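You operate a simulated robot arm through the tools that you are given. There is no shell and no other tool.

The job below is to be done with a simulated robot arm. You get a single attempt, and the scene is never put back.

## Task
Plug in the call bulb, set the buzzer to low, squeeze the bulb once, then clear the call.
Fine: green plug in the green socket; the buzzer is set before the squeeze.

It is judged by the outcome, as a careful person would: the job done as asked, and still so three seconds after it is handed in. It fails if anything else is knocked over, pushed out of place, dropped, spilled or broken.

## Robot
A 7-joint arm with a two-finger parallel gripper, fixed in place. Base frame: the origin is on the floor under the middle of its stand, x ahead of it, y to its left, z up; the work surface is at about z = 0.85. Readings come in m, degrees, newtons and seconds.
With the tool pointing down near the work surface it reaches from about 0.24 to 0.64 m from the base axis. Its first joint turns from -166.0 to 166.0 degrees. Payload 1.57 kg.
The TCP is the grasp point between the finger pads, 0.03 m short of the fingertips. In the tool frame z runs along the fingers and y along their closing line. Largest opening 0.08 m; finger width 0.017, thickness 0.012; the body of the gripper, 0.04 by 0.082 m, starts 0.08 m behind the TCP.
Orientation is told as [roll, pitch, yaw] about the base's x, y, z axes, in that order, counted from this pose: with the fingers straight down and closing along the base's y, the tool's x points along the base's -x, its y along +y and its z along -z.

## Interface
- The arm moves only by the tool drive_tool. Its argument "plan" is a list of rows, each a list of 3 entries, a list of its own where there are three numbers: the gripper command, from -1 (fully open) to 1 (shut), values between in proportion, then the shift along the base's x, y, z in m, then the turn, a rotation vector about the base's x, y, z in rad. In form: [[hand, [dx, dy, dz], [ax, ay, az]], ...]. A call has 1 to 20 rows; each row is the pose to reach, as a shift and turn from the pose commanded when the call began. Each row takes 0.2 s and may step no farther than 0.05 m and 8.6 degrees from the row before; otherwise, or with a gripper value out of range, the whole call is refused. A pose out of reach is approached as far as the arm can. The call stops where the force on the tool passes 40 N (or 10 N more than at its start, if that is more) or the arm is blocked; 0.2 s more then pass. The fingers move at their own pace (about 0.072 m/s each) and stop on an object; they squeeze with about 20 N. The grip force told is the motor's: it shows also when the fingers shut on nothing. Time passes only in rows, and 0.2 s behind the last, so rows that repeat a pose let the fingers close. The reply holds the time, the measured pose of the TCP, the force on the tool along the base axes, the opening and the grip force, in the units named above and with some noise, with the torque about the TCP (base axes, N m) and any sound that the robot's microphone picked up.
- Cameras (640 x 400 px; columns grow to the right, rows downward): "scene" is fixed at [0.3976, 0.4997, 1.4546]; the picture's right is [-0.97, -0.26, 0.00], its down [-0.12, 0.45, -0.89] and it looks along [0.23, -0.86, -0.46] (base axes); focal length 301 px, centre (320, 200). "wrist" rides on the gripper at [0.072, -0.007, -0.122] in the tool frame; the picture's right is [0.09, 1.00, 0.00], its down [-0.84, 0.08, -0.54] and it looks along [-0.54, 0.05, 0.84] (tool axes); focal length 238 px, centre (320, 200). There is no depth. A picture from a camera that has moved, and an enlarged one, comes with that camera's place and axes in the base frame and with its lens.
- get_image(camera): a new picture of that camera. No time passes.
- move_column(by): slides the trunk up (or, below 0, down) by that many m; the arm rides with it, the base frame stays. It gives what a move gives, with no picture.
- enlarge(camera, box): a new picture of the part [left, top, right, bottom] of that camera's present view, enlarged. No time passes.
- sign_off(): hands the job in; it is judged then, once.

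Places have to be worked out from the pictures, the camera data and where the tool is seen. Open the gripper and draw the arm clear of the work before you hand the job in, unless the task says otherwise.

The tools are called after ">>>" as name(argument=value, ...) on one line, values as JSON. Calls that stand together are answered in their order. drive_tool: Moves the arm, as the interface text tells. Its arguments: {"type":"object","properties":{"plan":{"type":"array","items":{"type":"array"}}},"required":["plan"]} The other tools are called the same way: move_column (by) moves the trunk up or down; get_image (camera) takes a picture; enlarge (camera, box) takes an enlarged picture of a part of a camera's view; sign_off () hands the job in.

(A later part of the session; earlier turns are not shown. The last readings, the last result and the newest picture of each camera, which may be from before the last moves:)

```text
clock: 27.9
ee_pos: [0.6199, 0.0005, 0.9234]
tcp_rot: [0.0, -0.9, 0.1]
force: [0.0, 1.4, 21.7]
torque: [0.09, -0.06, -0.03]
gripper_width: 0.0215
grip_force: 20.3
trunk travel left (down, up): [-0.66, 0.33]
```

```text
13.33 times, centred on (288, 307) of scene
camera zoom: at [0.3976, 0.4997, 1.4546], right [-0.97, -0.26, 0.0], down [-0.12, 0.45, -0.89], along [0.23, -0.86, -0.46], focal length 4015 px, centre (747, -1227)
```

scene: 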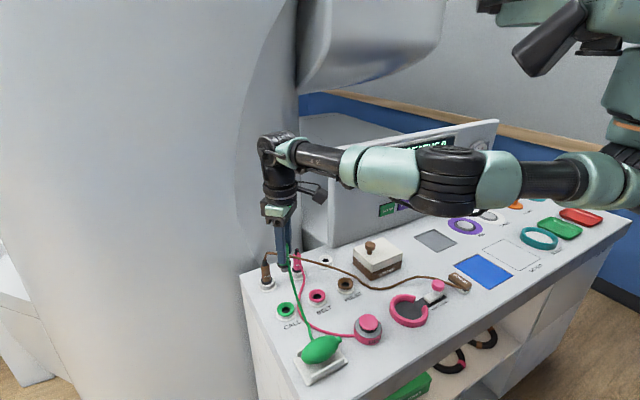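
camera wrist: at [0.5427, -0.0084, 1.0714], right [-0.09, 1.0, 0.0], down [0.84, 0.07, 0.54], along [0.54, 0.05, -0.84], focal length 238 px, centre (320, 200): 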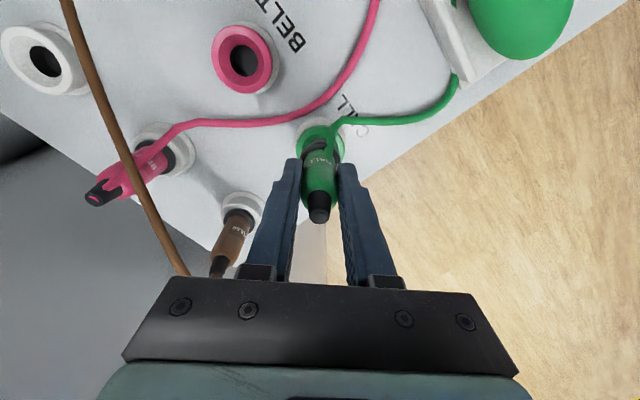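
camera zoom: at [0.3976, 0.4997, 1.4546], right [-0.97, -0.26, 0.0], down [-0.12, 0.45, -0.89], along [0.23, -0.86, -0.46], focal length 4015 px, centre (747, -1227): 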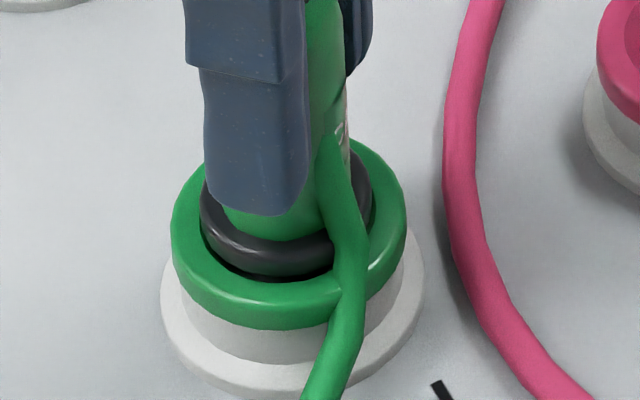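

Now 21.7 N straight up with no side force: the plug looks bottomed with its collar at the rim. I compare with the parked pink/brown plugs' seating and check the display.

>>> enlarge(camera="scene", box=[244, 255, 316, 300])

>>> get_image(camera="scene")

>>> get_image(camera="wrist")

```text
8.89 times, centred on (280, 278) of scene
camera zoom: at [0.3976, 0.4997, 1.4546], right [-0.97, -0.26, 0.0], down [-0.12, 0.45, -0.89], along [0.23, -0.86, -0.46], focal length 2676 px, centre (676, -489)
```

zoom: 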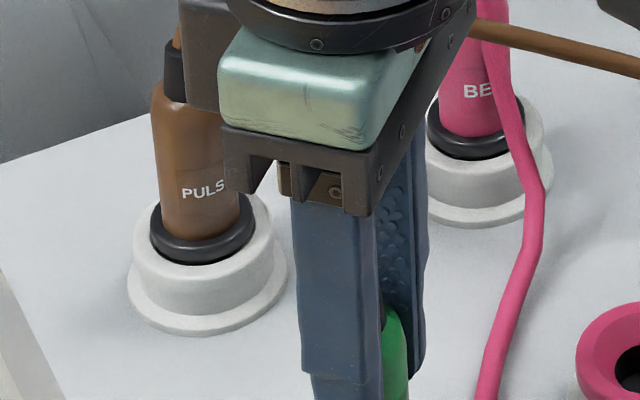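

```text
taken
```

scene: 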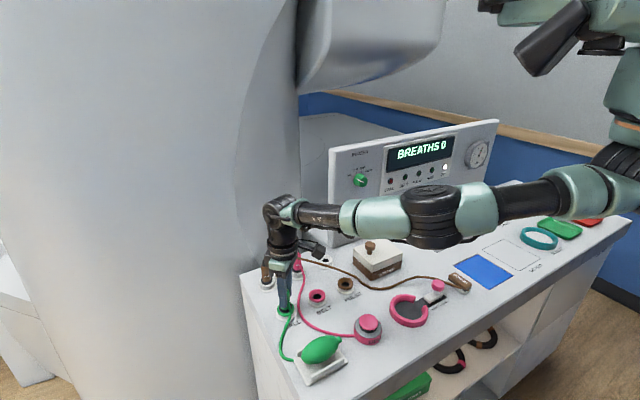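

```text
taken
camera wrist: at [0.5448, -0.0075, 1.0441], right [-0.09, 1.0, 0.0], down [0.83, 0.08, 0.55], along [0.55, 0.05, -0.83], focal length 238 px, centre (320, 200)
```

wrist: 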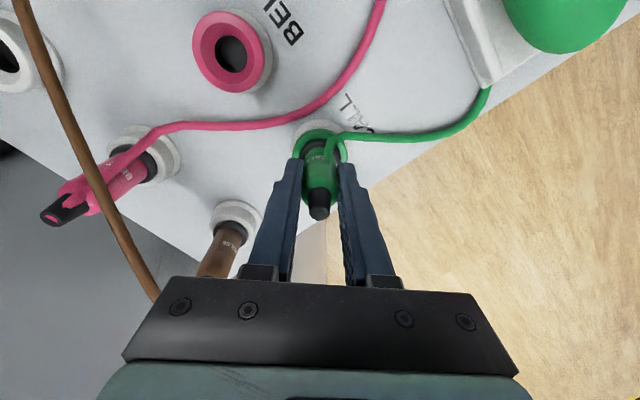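

The green collar sits at the rim the same way as the parked plugs in their holders. I press slightly more to make sure it is fully home, watching for movement or sound.

>>> drive_tool(plan=[[1, [0, 0, -0.001], [0, 0, 0]], [1, [0, 0, -0.002], [0, 0, 0]], [1, [0, 0, -0.002], [0, 0, 0]]])

>>> enlarge(camera="scene", box=[264, 292, 312, 322])

>>> enlarge(camera="scene", box=[336, 120, 496, 220])

```text
clock: 28.7
ee_pos: [0.6197, -0.0004, 0.9227]
tcp_rot: [0.0, -1.1, 0.1]
force: [-1.0, -2.3, 32.4]
torque: [-0.12, -0.02, -0.03]
gripper_width: 0.0216
grip_force: 19.5
trunk travel left (down, up): [-0.66, 0.33]
```

```text
13.33 times, centred on (288, 307) of scene
camera zoom: at [0.3976, 0.4997, 1.4546], right [-0.97, -0.26, 0.0], down [-0.12, 0.45, -0.89], along [0.23, -0.86, -0.46], focal length 4015 px, centre (747, -1227)
```

zoom: 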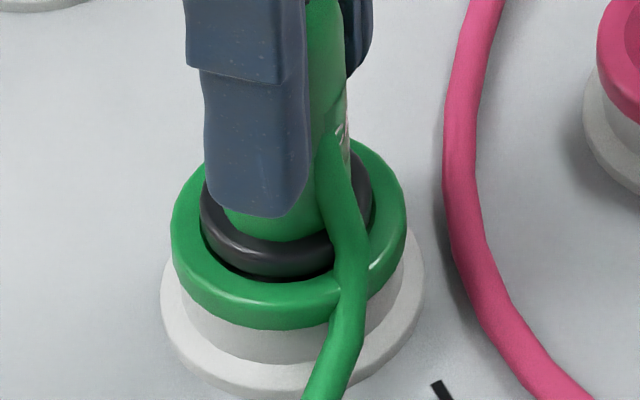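

```text
4.00 times, centred on (416, 170) of scene
camera zoom: at [0.3976, 0.4997, 1.4546], right [-0.97, -0.26, 0.0], down [-0.12, 0.45, -0.89], along [0.23, -0.86, -0.46], focal length 1204 px, centre (-64, 320)
```

zoom: 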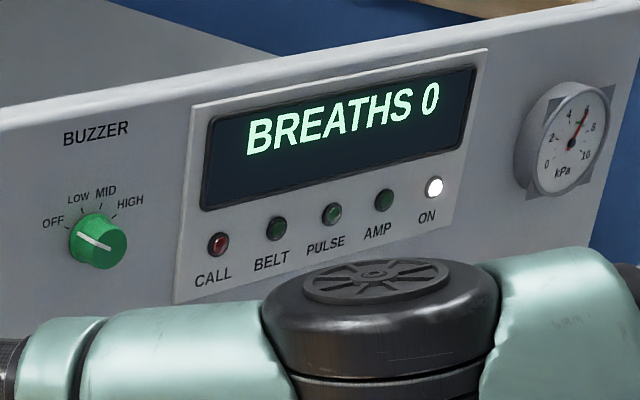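

Solid at 32 N with no further travel, so the plug is home. I relieve the push and open the fingers.

>>> drive_tool(plan=[[1, [0, 0, 0.002], [0, 0, 0]], [1, [0, 0, 0.004], [0, 0, 0]], [0.2, [0, 0, 0.004], [0, 0, 0]], [-0.25, [0, 0, 0.004], [0, 0, 0]], [-0.25, [0, 0, 0.004], [0, 0, 0]]])

>>> enlarge(camera="scene", box=[256, 280, 320, 320])

>>> get_image(camera="wrist")

```text
clock: 29.9
ee_pos: [0.6201, 0.0011, 0.922]
tcp_rot: [0.1, -0.5, 0.0]
force: [-0.1, 0.8, 0.3]
torque: [-0.02, -0.02, 0.0]
gripper_width: 0.0499
grip_force: 0.1
trunk travel left (down, up): [-0.66, 0.33]
```

```text
10.00 times, centred on (288, 300) of scene
camera zoom: at [0.3976, 0.4997, 1.4546], right [-0.97, -0.26, 0.0], down [-0.12, 0.45, -0.89], along [0.23, -0.86, -0.46], focal length 3011 px, centre (640, -800)
```

zoom: 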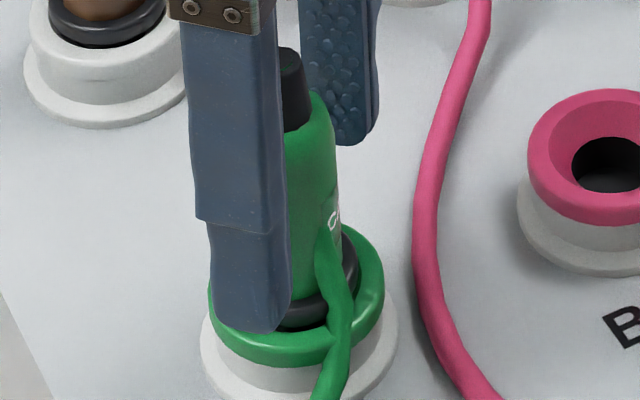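

```text
taken
camera wrist: at [0.5455, -0.007, 1.0432], right [-0.09, 1.0, 0.0], down [0.83, 0.08, 0.55], along [0.55, 0.05, -0.84], focal length 238 px, centre (320, 200)
```

wrist: 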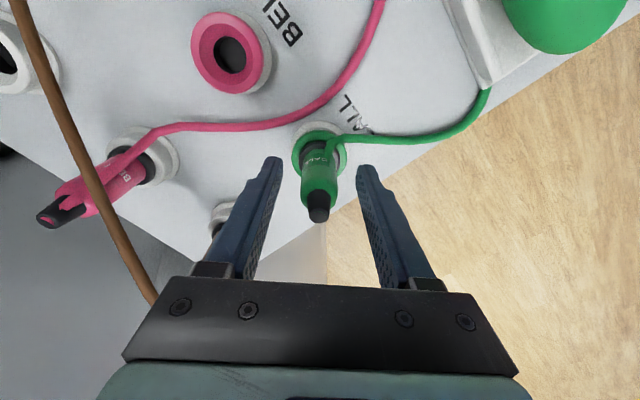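

The plug stands by itself after release. I rise straight up to clear it and check the seating.

>>> drive_tool(plan=[[-0.25, [0, 0, 0.03], [0, 0, 0]], [-0.25, [0, 0, 0.06], [0, 0, 0]], [-0.25, [-0.01, 0, 0.1], [0, 0, 0]], [-0.25, [-0.04, 0, 0.13], [0, 0, 0]], [-0.25, [-0.08, 0, 0.15], [0, 0, 0]]])

>>> get_image(camera="scene")

>>> enlarge(camera="scene", box=[240, 250, 336, 310])

>>> enlarge(camera="scene", box=[264, 292, 312, 322])

>>> get_image(camera="wrist")

```text
clock: 31.1
ee_pos: [0.5401, 0.0006, 1.0774]
tcp_rot: [0.1, -0.6, 0.1]
force: [-0.5, -0.4, 0.0]
torque: [-0.02, 0.01, -0.02]
gripper_width: 0.0498
grip_force: 0.0
trunk travel left (down, up): [-0.66, 0.33]
```

```text
taken
```

scene: 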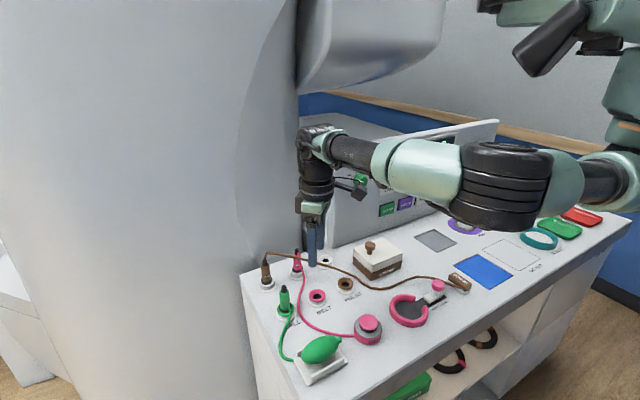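

```text
6.67 times, centred on (288, 280) of scene
camera zoom: at [0.3976, 0.4997, 1.4546], right [-0.97, -0.26, 0.0], down [-0.12, 0.45, -0.89], along [0.23, -0.86, -0.46], focal length 2007 px, centre (533, -333)
```

zoom: 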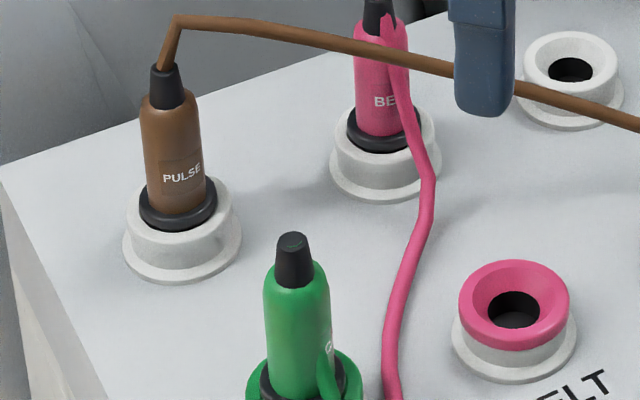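

```text
13.33 times, centred on (288, 307) of scene
camera zoom: at [0.3976, 0.4997, 1.4546], right [-0.97, -0.26, 0.0], down [-0.12, 0.45, -0.89], along [0.23, -0.86, -0.46], focal length 4015 px, centre (747, -1227)
```

zoom: 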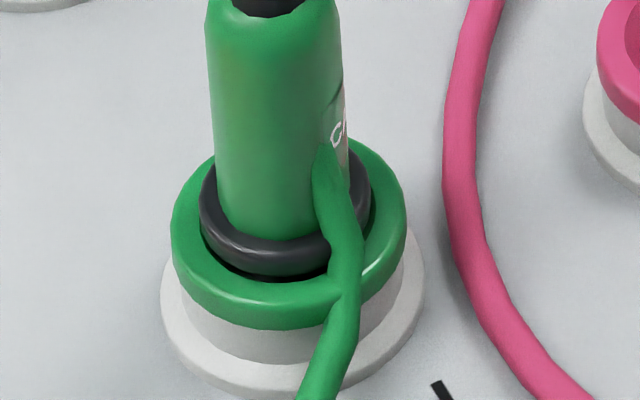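

```text
taken
camera wrist: at [0.4663, -0.0063, 1.1978], right [-0.09, 1.0, 0.0], down [0.83, 0.08, 0.55], along [0.55, 0.05, -0.83], focal length 238 px, centre (320, 200)
```

wrist: 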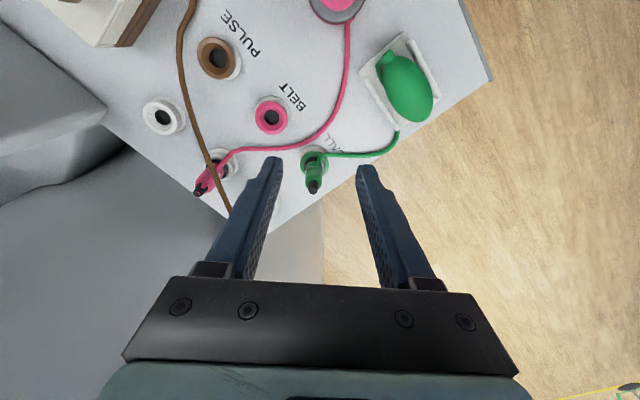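

The green plug is seated in the green socket as deep as the parked ones. Next is the buzzer knob: I move to in front of it (about 9 cm off its face), yaw -45°, still tool-down.

>>> drive_tool(plan=[[-0.25, [-0.02, -0.03, 0.02], [0, 0, -0.1]], [-0.25, [-0.035, -0.065, 0.04], [0, 0, -0.2]], [-0.25, [-0.05, -0.1, 0.045], [0, 0, -0.3]], [-0.25, [-0.065, -0.135, 0.045], [0, 0, -0.4]], [-0.25, [-0.08, -0.17, 0.045], [0, 0, -0.5]], [-0.25, [-0.09, -0.205, 0.045], [0, 0, -0.6]], [-0.25, [-0.105, -0.24, 0.045], [0, 0, -0.7]], [-0.25, [-0.1187, -0.272, 0.045], [0, 0, -0.785]]])

>>> get_image(camera="scene")

```text
clock: 32.9
ee_pos: [0.4198, -0.2699, 1.1185]
tcp_rot: [0.1, -0.4, -45.0]
force: [0.1, -0.2, -0.4]
torque: [0.0, 0.01, 0.0]
gripper_width: 0.05
grip_force: 0.1
trunk travel left (down, up): [-0.66, 0.33]
```

```text
taken
```

scene: 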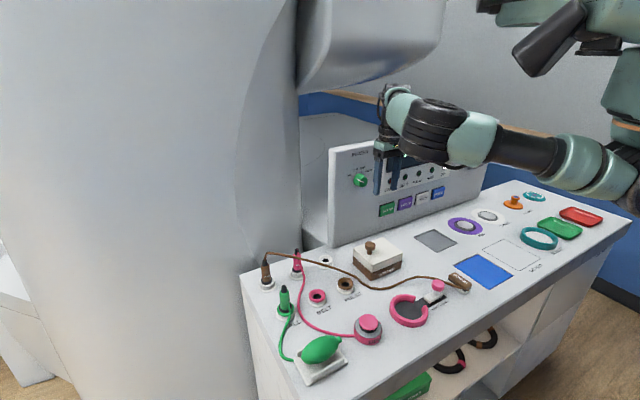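

Clear of everything at (0.420, -0.270, 1.119). I tilt the tool outward toward the panel in steps, first about 45°.

>>> drive_tool(plan=[[-0.25, [0, 0, 0], [-0.0985, -0.0985, 0]], [-0.25, [0, 0, 0], [-0.197, -0.197, 0]], [-0.25, [0, 0, 0], [-0.2955, -0.2955, 0]], [-0.25, [0, 0, 0], [-0.394, -0.394, 0]], [-0.25, [0, 0, 0], [-0.4925, -0.4925, 0]], [-0.25, [0, 0, 0], [-0.555, -0.555, 0]]])

>>> get_image(camera="scene")

>>> get_image(camera="wrist")

```text
clock: 34.3
ee_pos: [0.4208, -0.2719, 1.1172]
tcp_rot: [0.0, -45.6, -44.8]
force: [0.3, -0.1, 0.1]
torque: [0.03, -0.01, 0.02]
gripper_width: 0.05
grip_force: 0.0
trunk travel left (down, up): [-0.66, 0.33]
```

```text
taken
```

scene: 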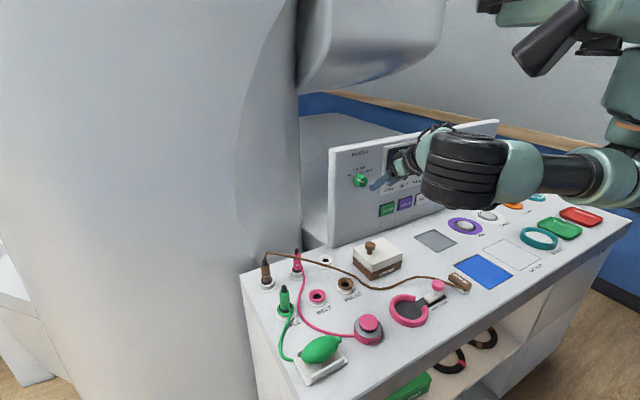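

```text
taken
camera wrist: at [0.3176, -0.1806, 1.1516], right [0.66, 0.75, -0.07], down [0.2, -0.08, 0.98], along [0.73, -0.66, -0.2], focal length 238 px, centre (320, 200)
```

wrist: 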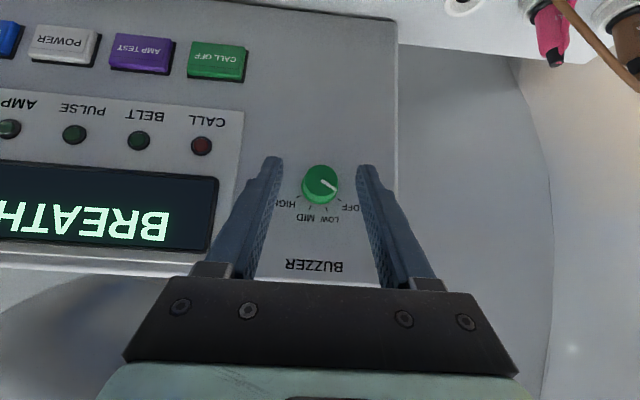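

The wrist camera now has a good (upside-down) view of the panel. I enlarge the knob and the buttons to measure them.

>>> enlarge(camera="wrist", box=[272, 155, 368, 215])

>>> enlarge(camera="wrist", box=[160, 20, 320, 120])

```text
6.67 times, centred on (320, 185) of wrist
camera zoom: at [0.3176, -0.1806, 1.1516], right [0.66, 0.75, -0.07], down [0.2, -0.08, 0.98], along [0.73, -0.66, -0.2], focal length 1589 px, centre (320, 300)
```

zoom: 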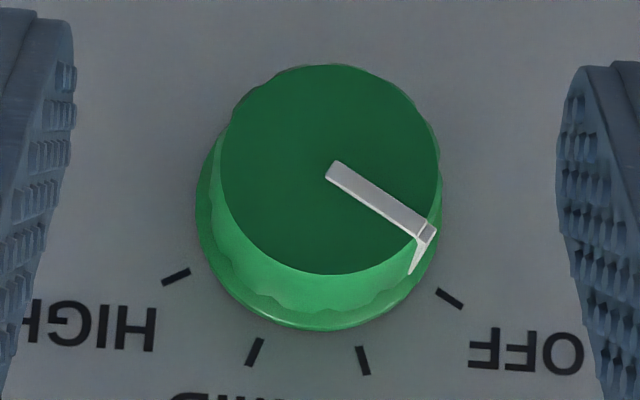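

```text
4.00 times, centred on (240, 70) of wrist
camera zoom: at [0.3176, -0.1806, 1.1516], right [0.66, 0.75, -0.07], down [0.2, -0.08, 0.98], along [0.73, -0.66, -0.2], focal length 953 px, centre (640, 720)
```

zoom: 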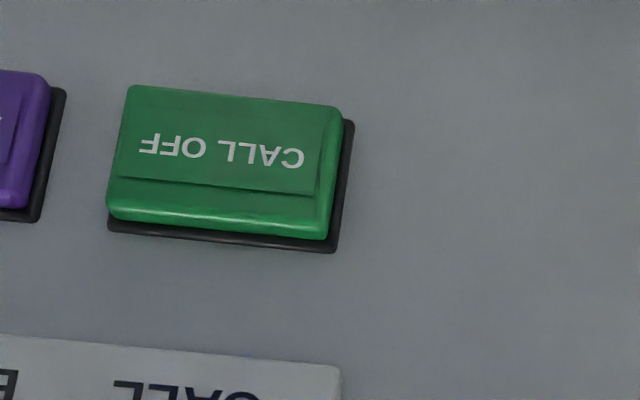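

Knob face centre works out to u≈0.577, w≈0.107, z≈1.086 (u = outward toward the panel, w = along it), axis along u. I finish tilting to horizontal at the current stand-off.

>>> drive_tool(plan=[[-0.25, [0, 0, 0], [-0.091, -0.092, 0]], [-0.25, [0, 0, 0], [-0.182, -0.184, 0]], [-0.25, [0, 0, 0], [-0.273, -0.276, 0]], [-0.25, [0, 0, 0], [-0.364, -0.368, 0]], [-0.25, [0, 0, 0], [-0.455, -0.46, 0]], [-0.25, [0, 0, 0], [-0.546, -0.55, 0]]])

>>> get_image(camera="scene")

>>> get_image(camera="wrist")

```text
clock: 35.7
ee_pos: [0.443, -0.2636, 1.1598]
tcp_rot: [65.4, -89.9, -110.8]
force: [-0.1, -0.8, -0.1]
torque: [0.03, 0.02, 0.0]
gripper_width: 0.0501
grip_force: 0.2
out of reach, approached as far as the arm can: row 3, 4, 5, 6
trunk travel left (down, up): [-0.66, 0.33]
```

```text
taken
```

scene: 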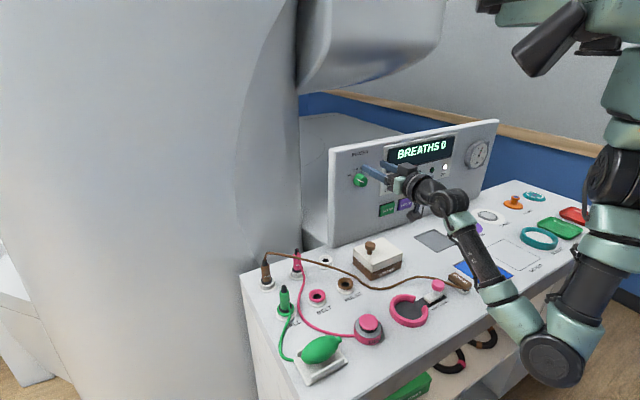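

```text
taken
camera wrist: at [0.3502, -0.1807, 1.0886], right [0.71, 0.7, -0.09], down [-0.33, 0.44, 0.84], along [0.62, -0.56, 0.54], focal length 238 px, centre (320, 200)
```

wrist: 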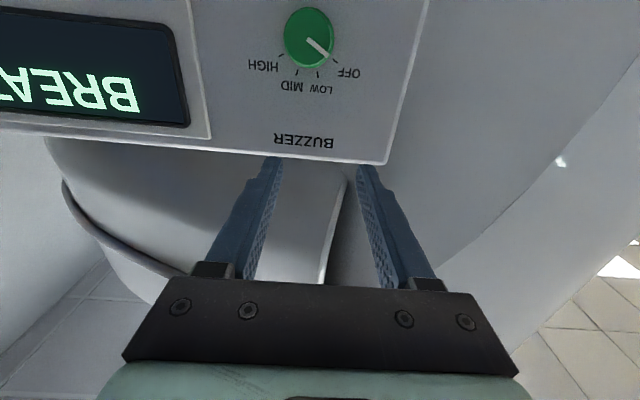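

The wrist reached horizontal only by dropping the elbow low in front of the table, which I don't like. Let me look closely at the elbow's clearance before undoing that.

>>> enlarge(camera="scene", box=[400, 160, 640, 310])

>>> enlarge(camera="scene", box=[400, 250, 640, 400])

```text
2.67 times, centred on (520, 235) of scene
camera zoom: at [0.3976, 0.4997, 1.4546], right [-0.97, -0.26, 0.0], down [-0.12, 0.45, -0.89], along [0.23, -0.86, -0.46], focal length 803 px, centre (-213, 107)
```

zoom: 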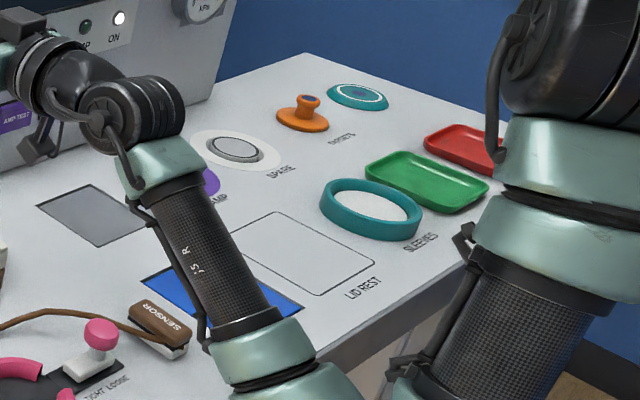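

```text
2.67 times, centred on (520, 325) of scene
camera zoom: at [0.3976, 0.4997, 1.4546], right [-0.97, -0.26, 0.0], down [-0.12, 0.45, -0.89], along [0.23, -0.86, -0.46], focal length 803 px, centre (-213, -133)
```

zoom: 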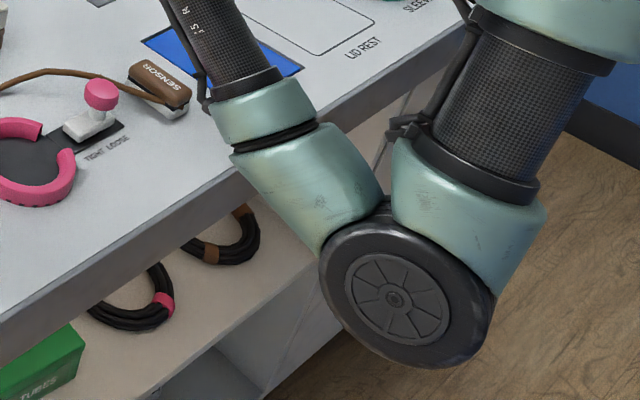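

The elbow is just in front of the table edge. I raise the whole arm with the trunk first (a purely vertical, safe move), then untilt up there.

>>> move_column(by=0.25)

>>> drive_tool(plan=[[-0.25, [-0.01, 0.01, 0], [0.091, 0.092, 0]], [-0.25, [-0.01, 0.01, 0], [0.182, 0.184, 0]], [-0.25, [-0.01, 0.01, 0], [0.273, 0.276, 0]], [-0.25, [-0.01, 0.01, 0], [0.364, 0.368, 0]], [-0.25, [-0.01, 0.01, 0], [0.455, 0.46, 0]], [-0.25, [-0.01, 0.01, 0], [0.546, 0.55, 0]]])

>>> get_image(camera="scene")

```text
clock: 38.3
ee_pos: [0.4419, -0.2616, 1.4108]
tcp_rot: [-17.6, -89.9, -27.9]
force: [0.4, 0.4, -0.5]
torque: [-0.02, 0.01, 0.01]
gripper_width: 0.05
grip_force: 0.0
trunk travel left (down, up): [-0.91, 0.08]
```

```text
clock: 39.7
ee_pos: [0.4316, -0.2512, 1.412]
tcp_rot: [-0.7, -45.4, -44.7]
force: [0.8, -0.6, -0.9]
torque: [-0.02, 0.0, 0.0]
gripper_width: 0.0497
grip_force: 0.1
trunk travel left (down, up): [-0.91, 0.08]
```

```text
taken
```

scene: 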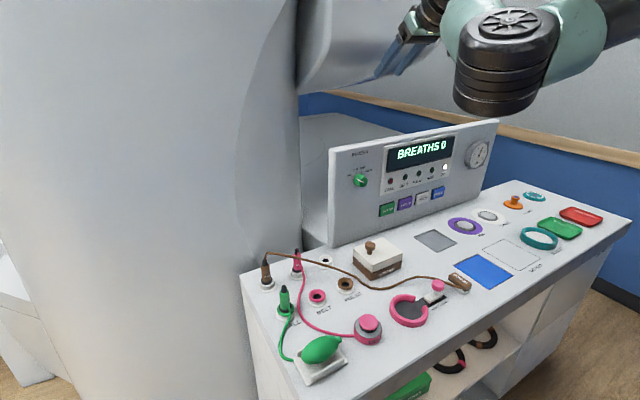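

The elbow is back in its normal place. I test in free air whether a higher posture relative to the trunk permits a horizontal tool: move up 0.25 m, then tilt further.

>>> drive_tool(plan=[[-0.25, [0, 0, 0.045], [0, 0, 0]], [-0.25, [0, 0, 0.09], [0, 0, 0]], [-0.25, [0, 0, 0.135], [0, 0, 0]], [-0.25, [0, 0, 0.18], [0, 0, 0]], [-0.25, [0, 0, 0.22], [0, 0, 0]], [-0.25, [0, 0, 0.25], [0, 0, 0]], [-0.25, [0, 0, 0.25], [-0.091, -0.092, 0]], [-0.25, [0, 0, 0.25], [-0.182, -0.184, 0]], [-0.25, [0, 0, 0.25], [-0.273, -0.276, 0]]])

>>> get_image(camera="scene")

```text
clock: 41.7
ee_pos: [0.4341, -0.251, 1.6638]
tcp_rot: [-1.4, -68.1, -43.9]
force: [0.3, 0.0, 0.1]
torque: [0.02, -0.02, -0.01]
gripper_width: 0.0503
grip_force: 0.2
trunk travel left (down, up): [-0.91, 0.08]
```

```text
taken
```

scene: 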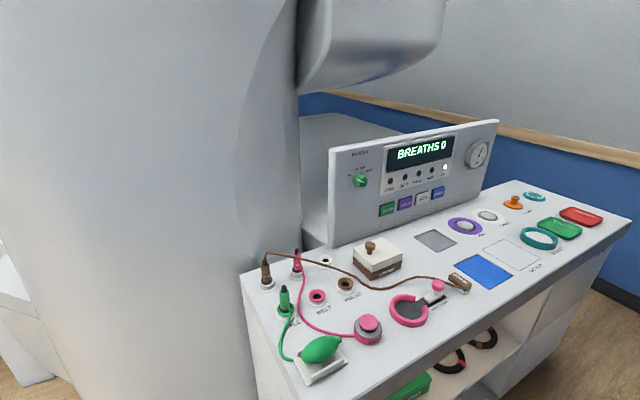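

No reach trouble at 68° tilt. I complete the tilt to horizontal here.

>>> drive_tool(plan=[[-0.25, [0, 0, 0], [-0.0675, -0.0675, 0]], [-0.25, [0, 0, 0], [-0.135, -0.135, 0]], [-0.25, [0, 0, 0], [-0.2025, -0.2025, 0]], [-0.25, [0, 0, 0], [-0.27, -0.27, 0]]])

>>> get_image(camera="wrist")

```text
clock: 42.7
ee_pos: [0.4312, -0.2522, 1.6603]
tcp_rot: [-10.2, -89.8, -35.5]
force: [0.3, -0.2, -0.3]
torque: [0.04, 0.0, -0.02]
gripper_width: 0.0497
grip_force: 0.2
trunk travel left (down, up): [-0.91, 0.08]
```

```text
taken
camera wrist: at [0.3391, -0.1699, 1.5889], right [0.71, 0.7, -0.09], down [-0.32, 0.44, 0.84], along [0.63, -0.57, 0.53], focal length 238 px, centre (320, 200)
```

wrist: 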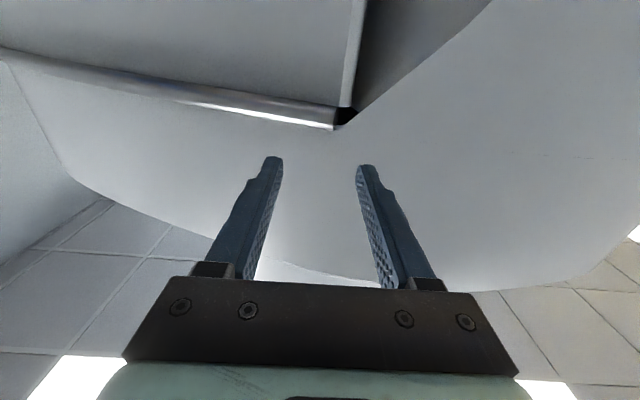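

Horizontal with no reach trouble: the tool points at azimuth about -45.5°. I now lower the trunk 0.4 m to bring this posture toward knob height and look.

>>> move_column(by=-0.4)

>>> get_image(camera="scene")

>>> get_image(camera="wrist")

```text
clock: 46.5
ee_pos: [0.432, -0.2519, 1.2621]
tcp_rot: [-11.2, -89.6, -34.3]
force: [-0.2, -0.5, -0.2]
torque: [0.02, 0.02, 0.05]
gripper_width: 0.0502
grip_force: 0.0
trunk travel left (down, up): [-0.51, 0.48]
```

```text
taken
```

scene: 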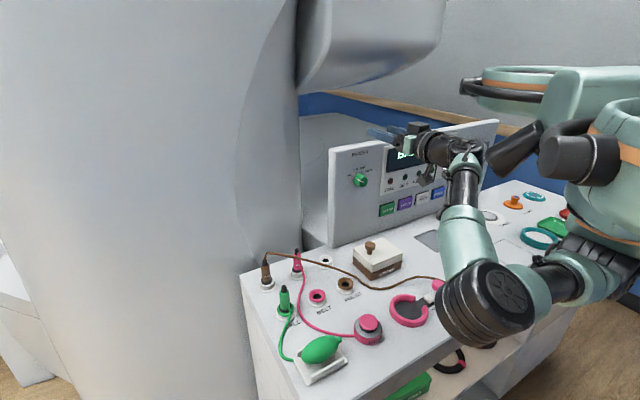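

```text
taken
camera wrist: at [0.3398, -0.1696, 1.1898], right [0.71, 0.7, -0.09], down [-0.32, 0.44, 0.84], along [0.63, -0.57, 0.53], focal length 238 px, centre (320, 200)
```

wrist: 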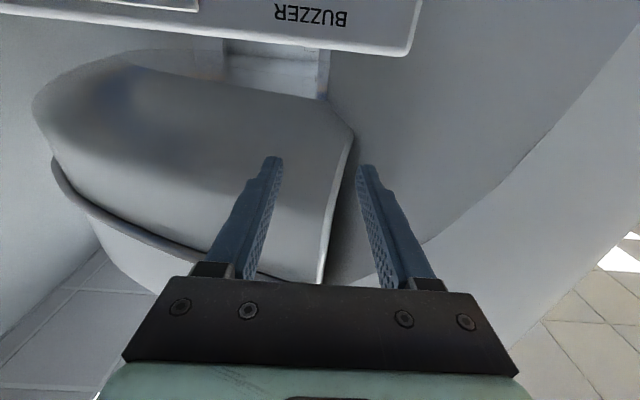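

The elbow is out to the side over the floor in front of the table at about z 1.16, well clear. I lower the trunk another 0.172 m to bring the TCP to knob height.

>>> move_column(by=-0.172)

>>> get_image(camera="scene")

>>> get_image(camera="wrist")

```text
clock: 48.4
ee_pos: [0.4301, -0.2509, 1.0899]
tcp_rot: [-11.1, -89.6, -34.5]
force: [-0.8, 0.4, -1.2]
torque: [0.03, -0.01, 0.02]
gripper_width: 0.0503
grip_force: 0.1
trunk travel left (down, up): [-0.338, 0.652]
```

```text
taken
```

scene: 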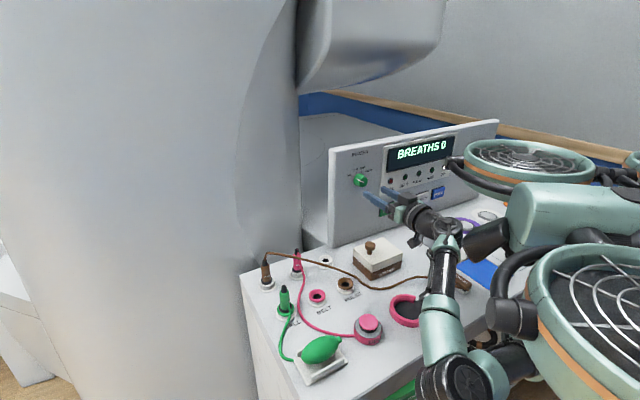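

```text
taken
camera wrist: at [0.3398, -0.1696, 1.0178], right [0.71, 0.7, -0.09], down [-0.32, 0.44, 0.84], along [0.63, -0.57, 0.53], focal length 238 px, centre (320, 200)
```

wrist: 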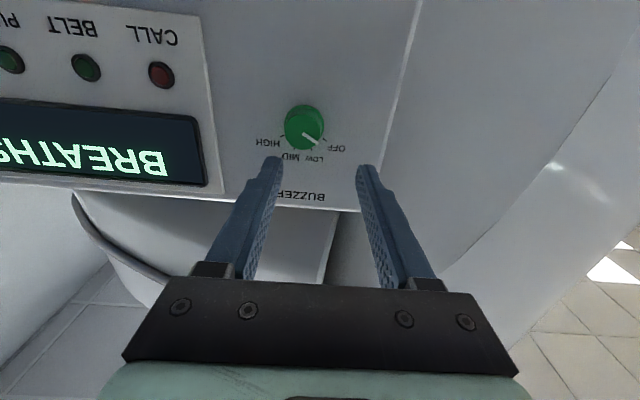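

Now at knob height, standing off about 9 cm. I enlarge the wrist view to refine lateral and vertical alignment with the knob.

>>> enlarge(camera="wrist", box=[256, 90, 352, 150])

>>> enlarge(camera="scene", box=[335, 165, 431, 225])

>>> enlarge(camera="scene", box=[340, 280, 532, 400])

```text
6.67 times, centred on (304, 120) of wrist
camera zoom: at [0.3398, -0.1696, 1.0178], right [0.71, 0.7, -0.09], down [-0.32, 0.44, 0.84], along [0.63, -0.57, 0.53], focal length 1589 px, centre (427, 733)
```

zoom: 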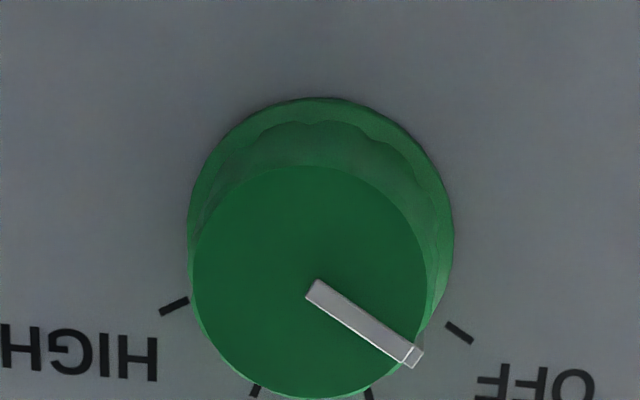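

```text
6.67 times, centred on (383, 195) of scene
camera zoom: at [0.3976, 0.4997, 1.4546], right [-0.97, -0.26, 0.0], down [-0.12, 0.45, -0.89], along [0.23, -0.86, -0.46], focal length 2007 px, centre (-100, 233)
```

zoom: 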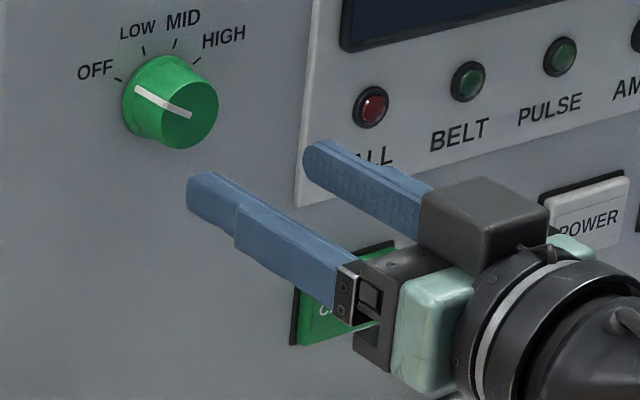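

```text
3.33 times, centred on (436, 340) of scene
camera zoom: at [0.3976, 0.4997, 1.4546], right [-0.97, -0.26, 0.0], down [-0.12, 0.45, -0.89], along [0.23, -0.86, -0.46], focal length 1004 px, centre (-67, -267)
```

zoom: 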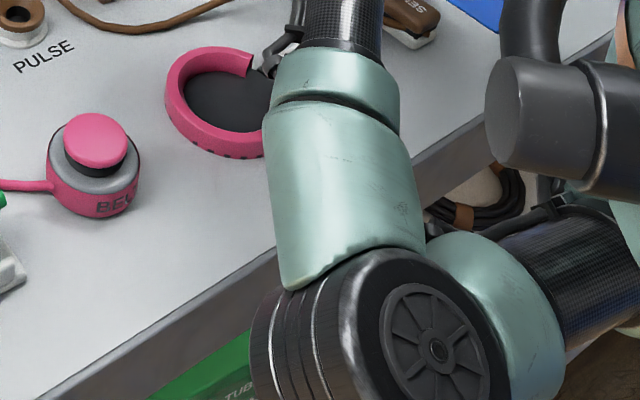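

Knob axis refined to w≈0.1085, z≈1.085, face u≈0.578. I align to it at stand-off and pre-rotate the gripper -40° about its axis, so that the clockwise turn ends in a comfortable posture.

>>> drive_tool(plan=[[-0.25, [0, -0.01, -0.002], [-0.0977, 0.0997, 0]], [-0.25, [0.002, -0.02, -0.004], [-0.1954, 0.1994, 0]], [-0.25, [0.004, -0.026, -0.005], [-0.2931, 0.2991, 0]], [-0.25, [0.006, -0.03, -0.005], [-0.3908, 0.3988, 0]], [-0.25, [0.0085, -0.0339, -0.005], [-0.4885, 0.4985, 0]], [-0.25, [0.0085, -0.0339, -0.005], [-0.4885, 0.4985, 0]]])

>>> get_image(camera="wrist")

>>> enlarge(camera="scene", box=[325, 150, 485, 250])

```text
clock: 49.8
ee_pos: [0.4411, -0.2853, 1.0843]
tcp_rot: [-89.5, -49.7, 43.9]
force: [-0.2, -0.1, -0.3]
torque: [0.0, -0.03, -0.04]
gripper_width: 0.0502
grip_force: 0.0
trunk travel left (down, up): [-0.338, 0.652]
```

```text
taken
camera wrist: at [0.3173, -0.2349, 1.0347], right [0.5, 0.49, -0.71], down [0.05, 0.8, 0.59], along [0.86, -0.33, 0.38], focal length 238 px, centre (320, 200)
```

wrist: 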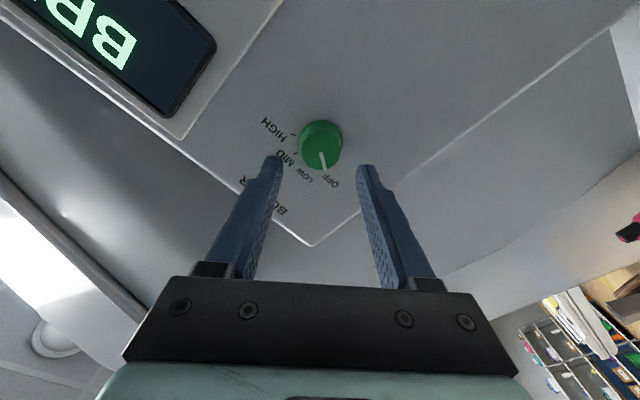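

```text
4.00 times, centred on (405, 200) of scene
camera zoom: at [0.3976, 0.4997, 1.4546], right [-0.97, -0.26, 0.0], down [-0.12, 0.45, -0.89], along [0.23, -0.86, -0.46], focal length 1204 px, centre (-20, 200)
```

zoom: 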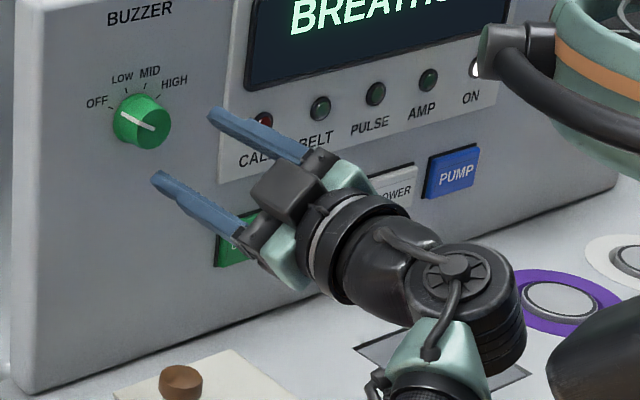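

The gripper is pre-rotated with no reach trouble, the +w finger being the lower one. I check the knob's alignment with the tool axis in an enlarged view.

>>> enlarge(camera="wrist", box=[272, 115, 368, 175])

```text
6.67 times, centred on (320, 145) of wrist
camera zoom: at [0.3173, -0.2349, 1.0347], right [0.5, 0.49, -0.71], down [0.05, 0.8, 0.59], along [0.86, -0.33, 0.38], focal length 1589 px, centre (320, 567)
```

zoom: 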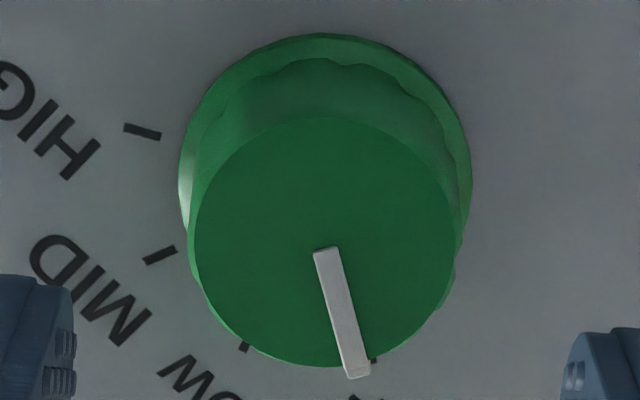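

Alignment with the knob axis is within a millimetre. I advance 48 mm along the axis so the pads cover about 15 mm of the knob, still ~1 cm off the panel.

>>> drive_tool(plan=[[-0.25, [0.009, -0.009, 0], [0, 0, 0]], [-0.25, [0.018, -0.018, 0], [0, 0, 0]], [-0.25, [0.026, -0.026, 0], [0, 0, 0]], [-0.25, [0.034, -0.034, 0], [0, 0, 0]], [-0.25, [0.034, -0.034, 0], [0, 0, 0]]])

>>> get_image(camera="wrist")

>>> enlarge(camera="scene", box=[325, 150, 421, 210])

```text
clock: 51.0
ee_pos: [0.4751, -0.321, 1.0854]
tcp_rot: [-89.5, -50.0, 43.9]
force: [-0.3, -0.3, -0.1]
torque: [-0.04, -0.01, -0.01]
gripper_width: 0.05
grip_force: 0.1
trunk travel left (down, up): [-0.338, 0.652]
```

```text
taken
camera wrist: at [0.3516, -0.2691, 1.0347], right [0.5, 0.49, -0.71], down [0.05, 0.8, 0.59], along [0.86, -0.33, 0.38], focal length 238 px, centre (320, 200)
```

wrist: 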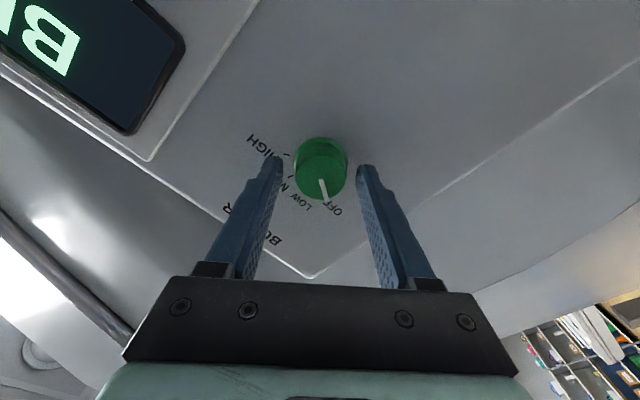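

```text
6.67 times, centred on (373, 180) of scene
camera zoom: at [0.3976, 0.4997, 1.4546], right [-0.97, -0.26, 0.0], down [-0.12, 0.45, -0.89], along [0.23, -0.86, -0.46], focal length 2007 px, centre (-33, 333)
```

zoom: 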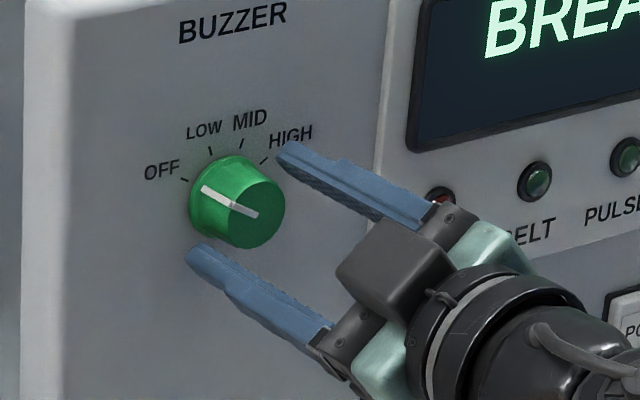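

The fingers straddle the knob symmetrically. I close on it.

>>> drive_tool(plan=[[0.1, [0, 0, 0], [0, 0, 0]], [0.4, [0, 0, 0], [0, 0, 0]], [1, [0, 0, 0], [0, 0, 0]], [1, [0, 0, 0], [0, 0, 0]]])

>>> enlarge(camera="scene", box=[325, 150, 421, 210])

```text
clock: 52.0
ee_pos: [0.4748, -0.3203, 1.0846]
tcp_rot: [-89.4, -50.0, 43.9]
force: [1.2, 3.3, -2.5]
torque: [-0.01, 0.0, 0.18]
gripper_width: 0.0328
grip_force: 41.1
trunk travel left (down, up): [-0.338, 0.652]
```

```text
6.67 times, centred on (373, 180) of scene
camera zoom: at [0.3976, 0.4997, 1.4546], right [-0.97, -0.26, 0.0], down [-0.12, 0.45, -0.89], along [0.23, -0.86, -0.46], focal length 2007 px, centre (-33, 333)
```

zoom: 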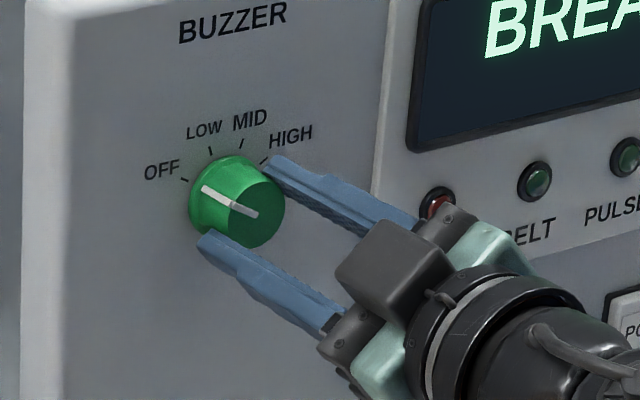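

Firm grip on the knob (0.0328 m). I turn clockwise 40° about the knob axis in steps.

>>> drive_tool(plan=[[1, [0, 0, 0], [0.0983, -0.0991, 0]], [1, [0, 0, 0], [0.1966, -0.1982, 0]], [1, [0, 0, 0], [0.2949, -0.2973, 0]], [1, [0, 0, 0], [0.3932, -0.3964, 0]], [1, [0, 0, 0], [0.4915, -0.4955, 0]], [1, [0, 0, 0], [0.4915, -0.4955, 0]]])

>>> enlarge(camera="scene", box=[335, 158, 399, 198])

>>> get_image(camera="wrist")

```text
clock: 53.4
ee_pos: [0.4745, -0.32, 1.0848]
tcp_rot: [4.5, -89.4, -49.9]
force: [7.2, -4.0, 0.9]
torque: [0.33, 0.37, 0.2]
gripper_width: 0.0331
grip_force: 40.4
trunk travel left (down, up): [-0.338, 0.652]
```

```text
10.00 times, centred on (367, 178) of scene
camera zoom: at [0.3976, 0.4997, 1.4546], right [-0.97, -0.26, 0.0], down [-0.12, 0.45, -0.89], along [0.23, -0.86, -0.46], focal length 3011 px, centre (-150, 420)
```

zoom: 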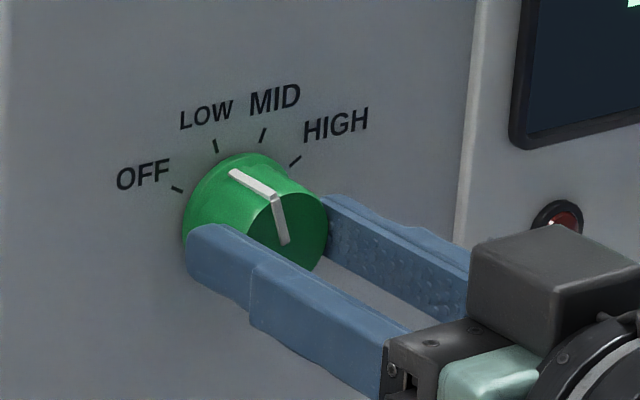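

```text
taken
camera wrist: at [0.3833, -0.2374, 1.0137], right [0.71, 0.7, -0.09], down [-0.32, 0.43, 0.84], along [0.63, -0.57, 0.53], focal length 238 px, centre (320, 200)
```

wrist: 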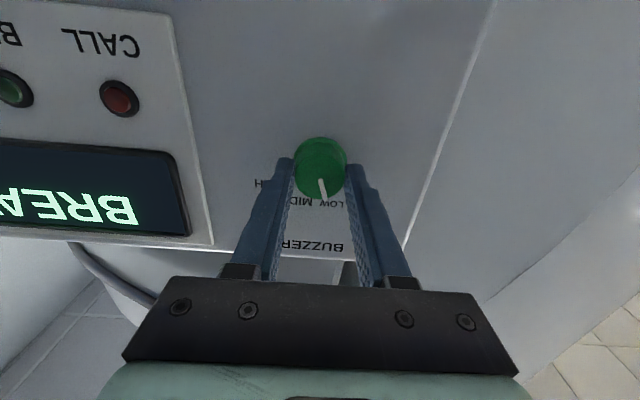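

The pointer now reads about -20°, i.e. at LOW. I open the fingers and back straight away from the knob.

>>> drive_tool(plan=[[0.1, [0, 0, 0], [0, 0, 0]], [-0.25, [0, 0, 0], [0, 0, 0]], [-0.25, [0, 0, 0], [0, 0, 0]], [-0.25, [-0.012, 0.012, 0], [0, 0, 0]], [-0.25, [-0.024, 0.024, 0], [0, 0, 0]], [-0.25, [-0.036, 0.036, 0], [0, 0, 0]], [-0.25, [-0.036, 0.036, 0], [0, 0, 0]]])

>>> enlarge(camera="scene", box=[335, 158, 399, 198])

>>> get_image(camera="wrist")

>>> get_image(camera="scene")

```text
clock: 55.0
ee_pos: [0.4379, -0.2831, 1.0834]
tcp_rot: [-8.0, -89.4, -37.1]
force: [0.5, -0.7, 0.4]
torque: [-0.01, 0.0, 0.0]
gripper_width: 0.0499
grip_force: 0.0
trunk travel left (down, up): [-0.338, 0.652]
```

```text
10.00 times, centred on (367, 178) of scene
camera zoom: at [0.3976, 0.4997, 1.4546], right [-0.97, -0.26, 0.0], down [-0.12, 0.45, -0.89], along [0.23, -0.86, -0.46], focal length 3011 px, centre (-150, 420)
```

zoom: 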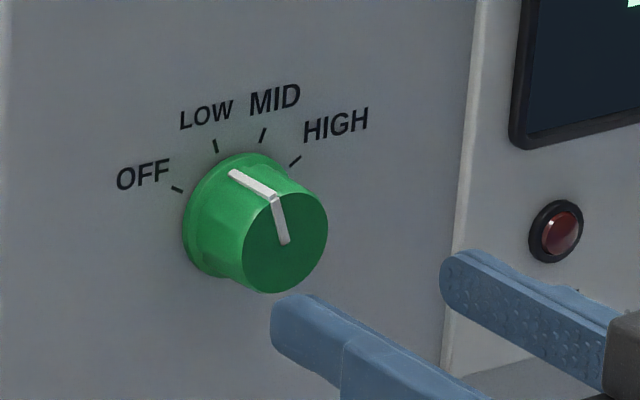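

```text
taken
camera wrist: at [0.3459, -0.201, 1.0135], right [0.71, 0.7, -0.09], down [-0.32, 0.43, 0.84], along [0.63, -0.57, 0.53], focal length 238 px, centre (320, 200)
```

wrist: 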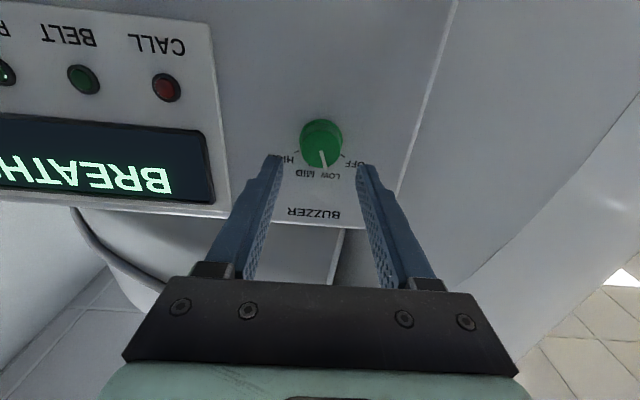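

```text
taken
```

scene: 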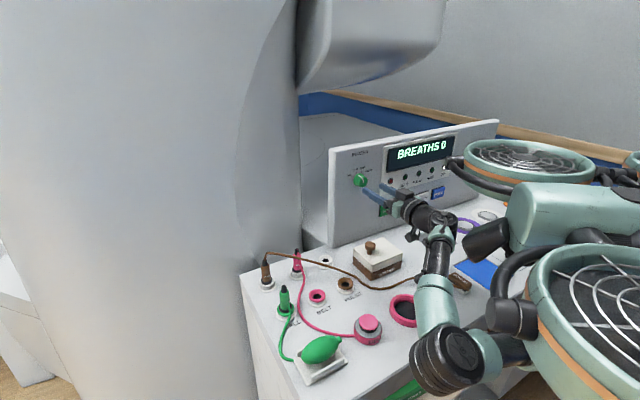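

Buzzer is on LOW and stays there. Now for the bulb: I raise the trunk 0.4 m first, then return the tool to pointing down in free air.

>>> move_column(by=0.4)

>>> drive_tool(plan=[[-0.25, [-0.005, 0.005, -0.01], [0.093, 0.0917, 0]], [-0.25, [-0.01, 0.01, -0.03], [0.186, 0.1834, 0]], [-0.25, [-0.015, 0.015, -0.055], [0.279, 0.2751, 0]], [-0.25, [-0.02, 0.02, -0.08], [0.372, 0.3668, 0]], [-0.25, [-0.02, 0.02, -0.105], [0.465, 0.4585, 0]], [-0.25, [-0.02, 0.02, -0.13], [0.558, 0.5502, 0]], [-0.25, [-0.02, 0.02, -0.155], [0.651, 0.6419, 0]], [-0.25, [-0.02, 0.02, -0.18], [0.744, 0.7336, 0]], [-0.25, [-0.02, 0.02, -0.205], [0.837, 0.8253, 0]], [-0.25, [-0.02, 0.02, -0.23], [0.93, 0.917, 0]], [-0.25, [-0.02, 0.02, -0.255], [1.023, 1.0087, 0]], [-0.25, [-0.02, 0.02, -0.28], [1.109, 1.094, 0]]])

>>> get_image(camera="scene")

```text
clock: 58.9
ee_pos: [0.4388, -0.2841, 1.4845]
tcp_rot: [-6.8, -89.4, -38.5]
force: [0.2, 0.3, -1.4]
torque: [0.01, 0.01, 0.0]
gripper_width: 0.0503
grip_force: 0.1
trunk travel left (down, up): [-0.738, 0.252]
```

```text
clock: 61.5
ee_pos: [0.4208, -0.2621, 1.2055]
tcp_rot: [0.0, -0.1, -45.4]
force: [0.6, -0.1, -0.8]
torque: [0.02, 0.0, -0.01]
gripper_width: 0.0501
grip_force: 0.0
trunk travel left (down, up): [-0.738, 0.252]
```

```text
taken
```

scene: 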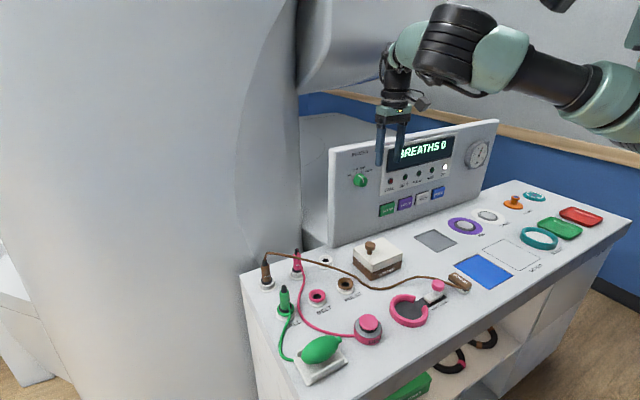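

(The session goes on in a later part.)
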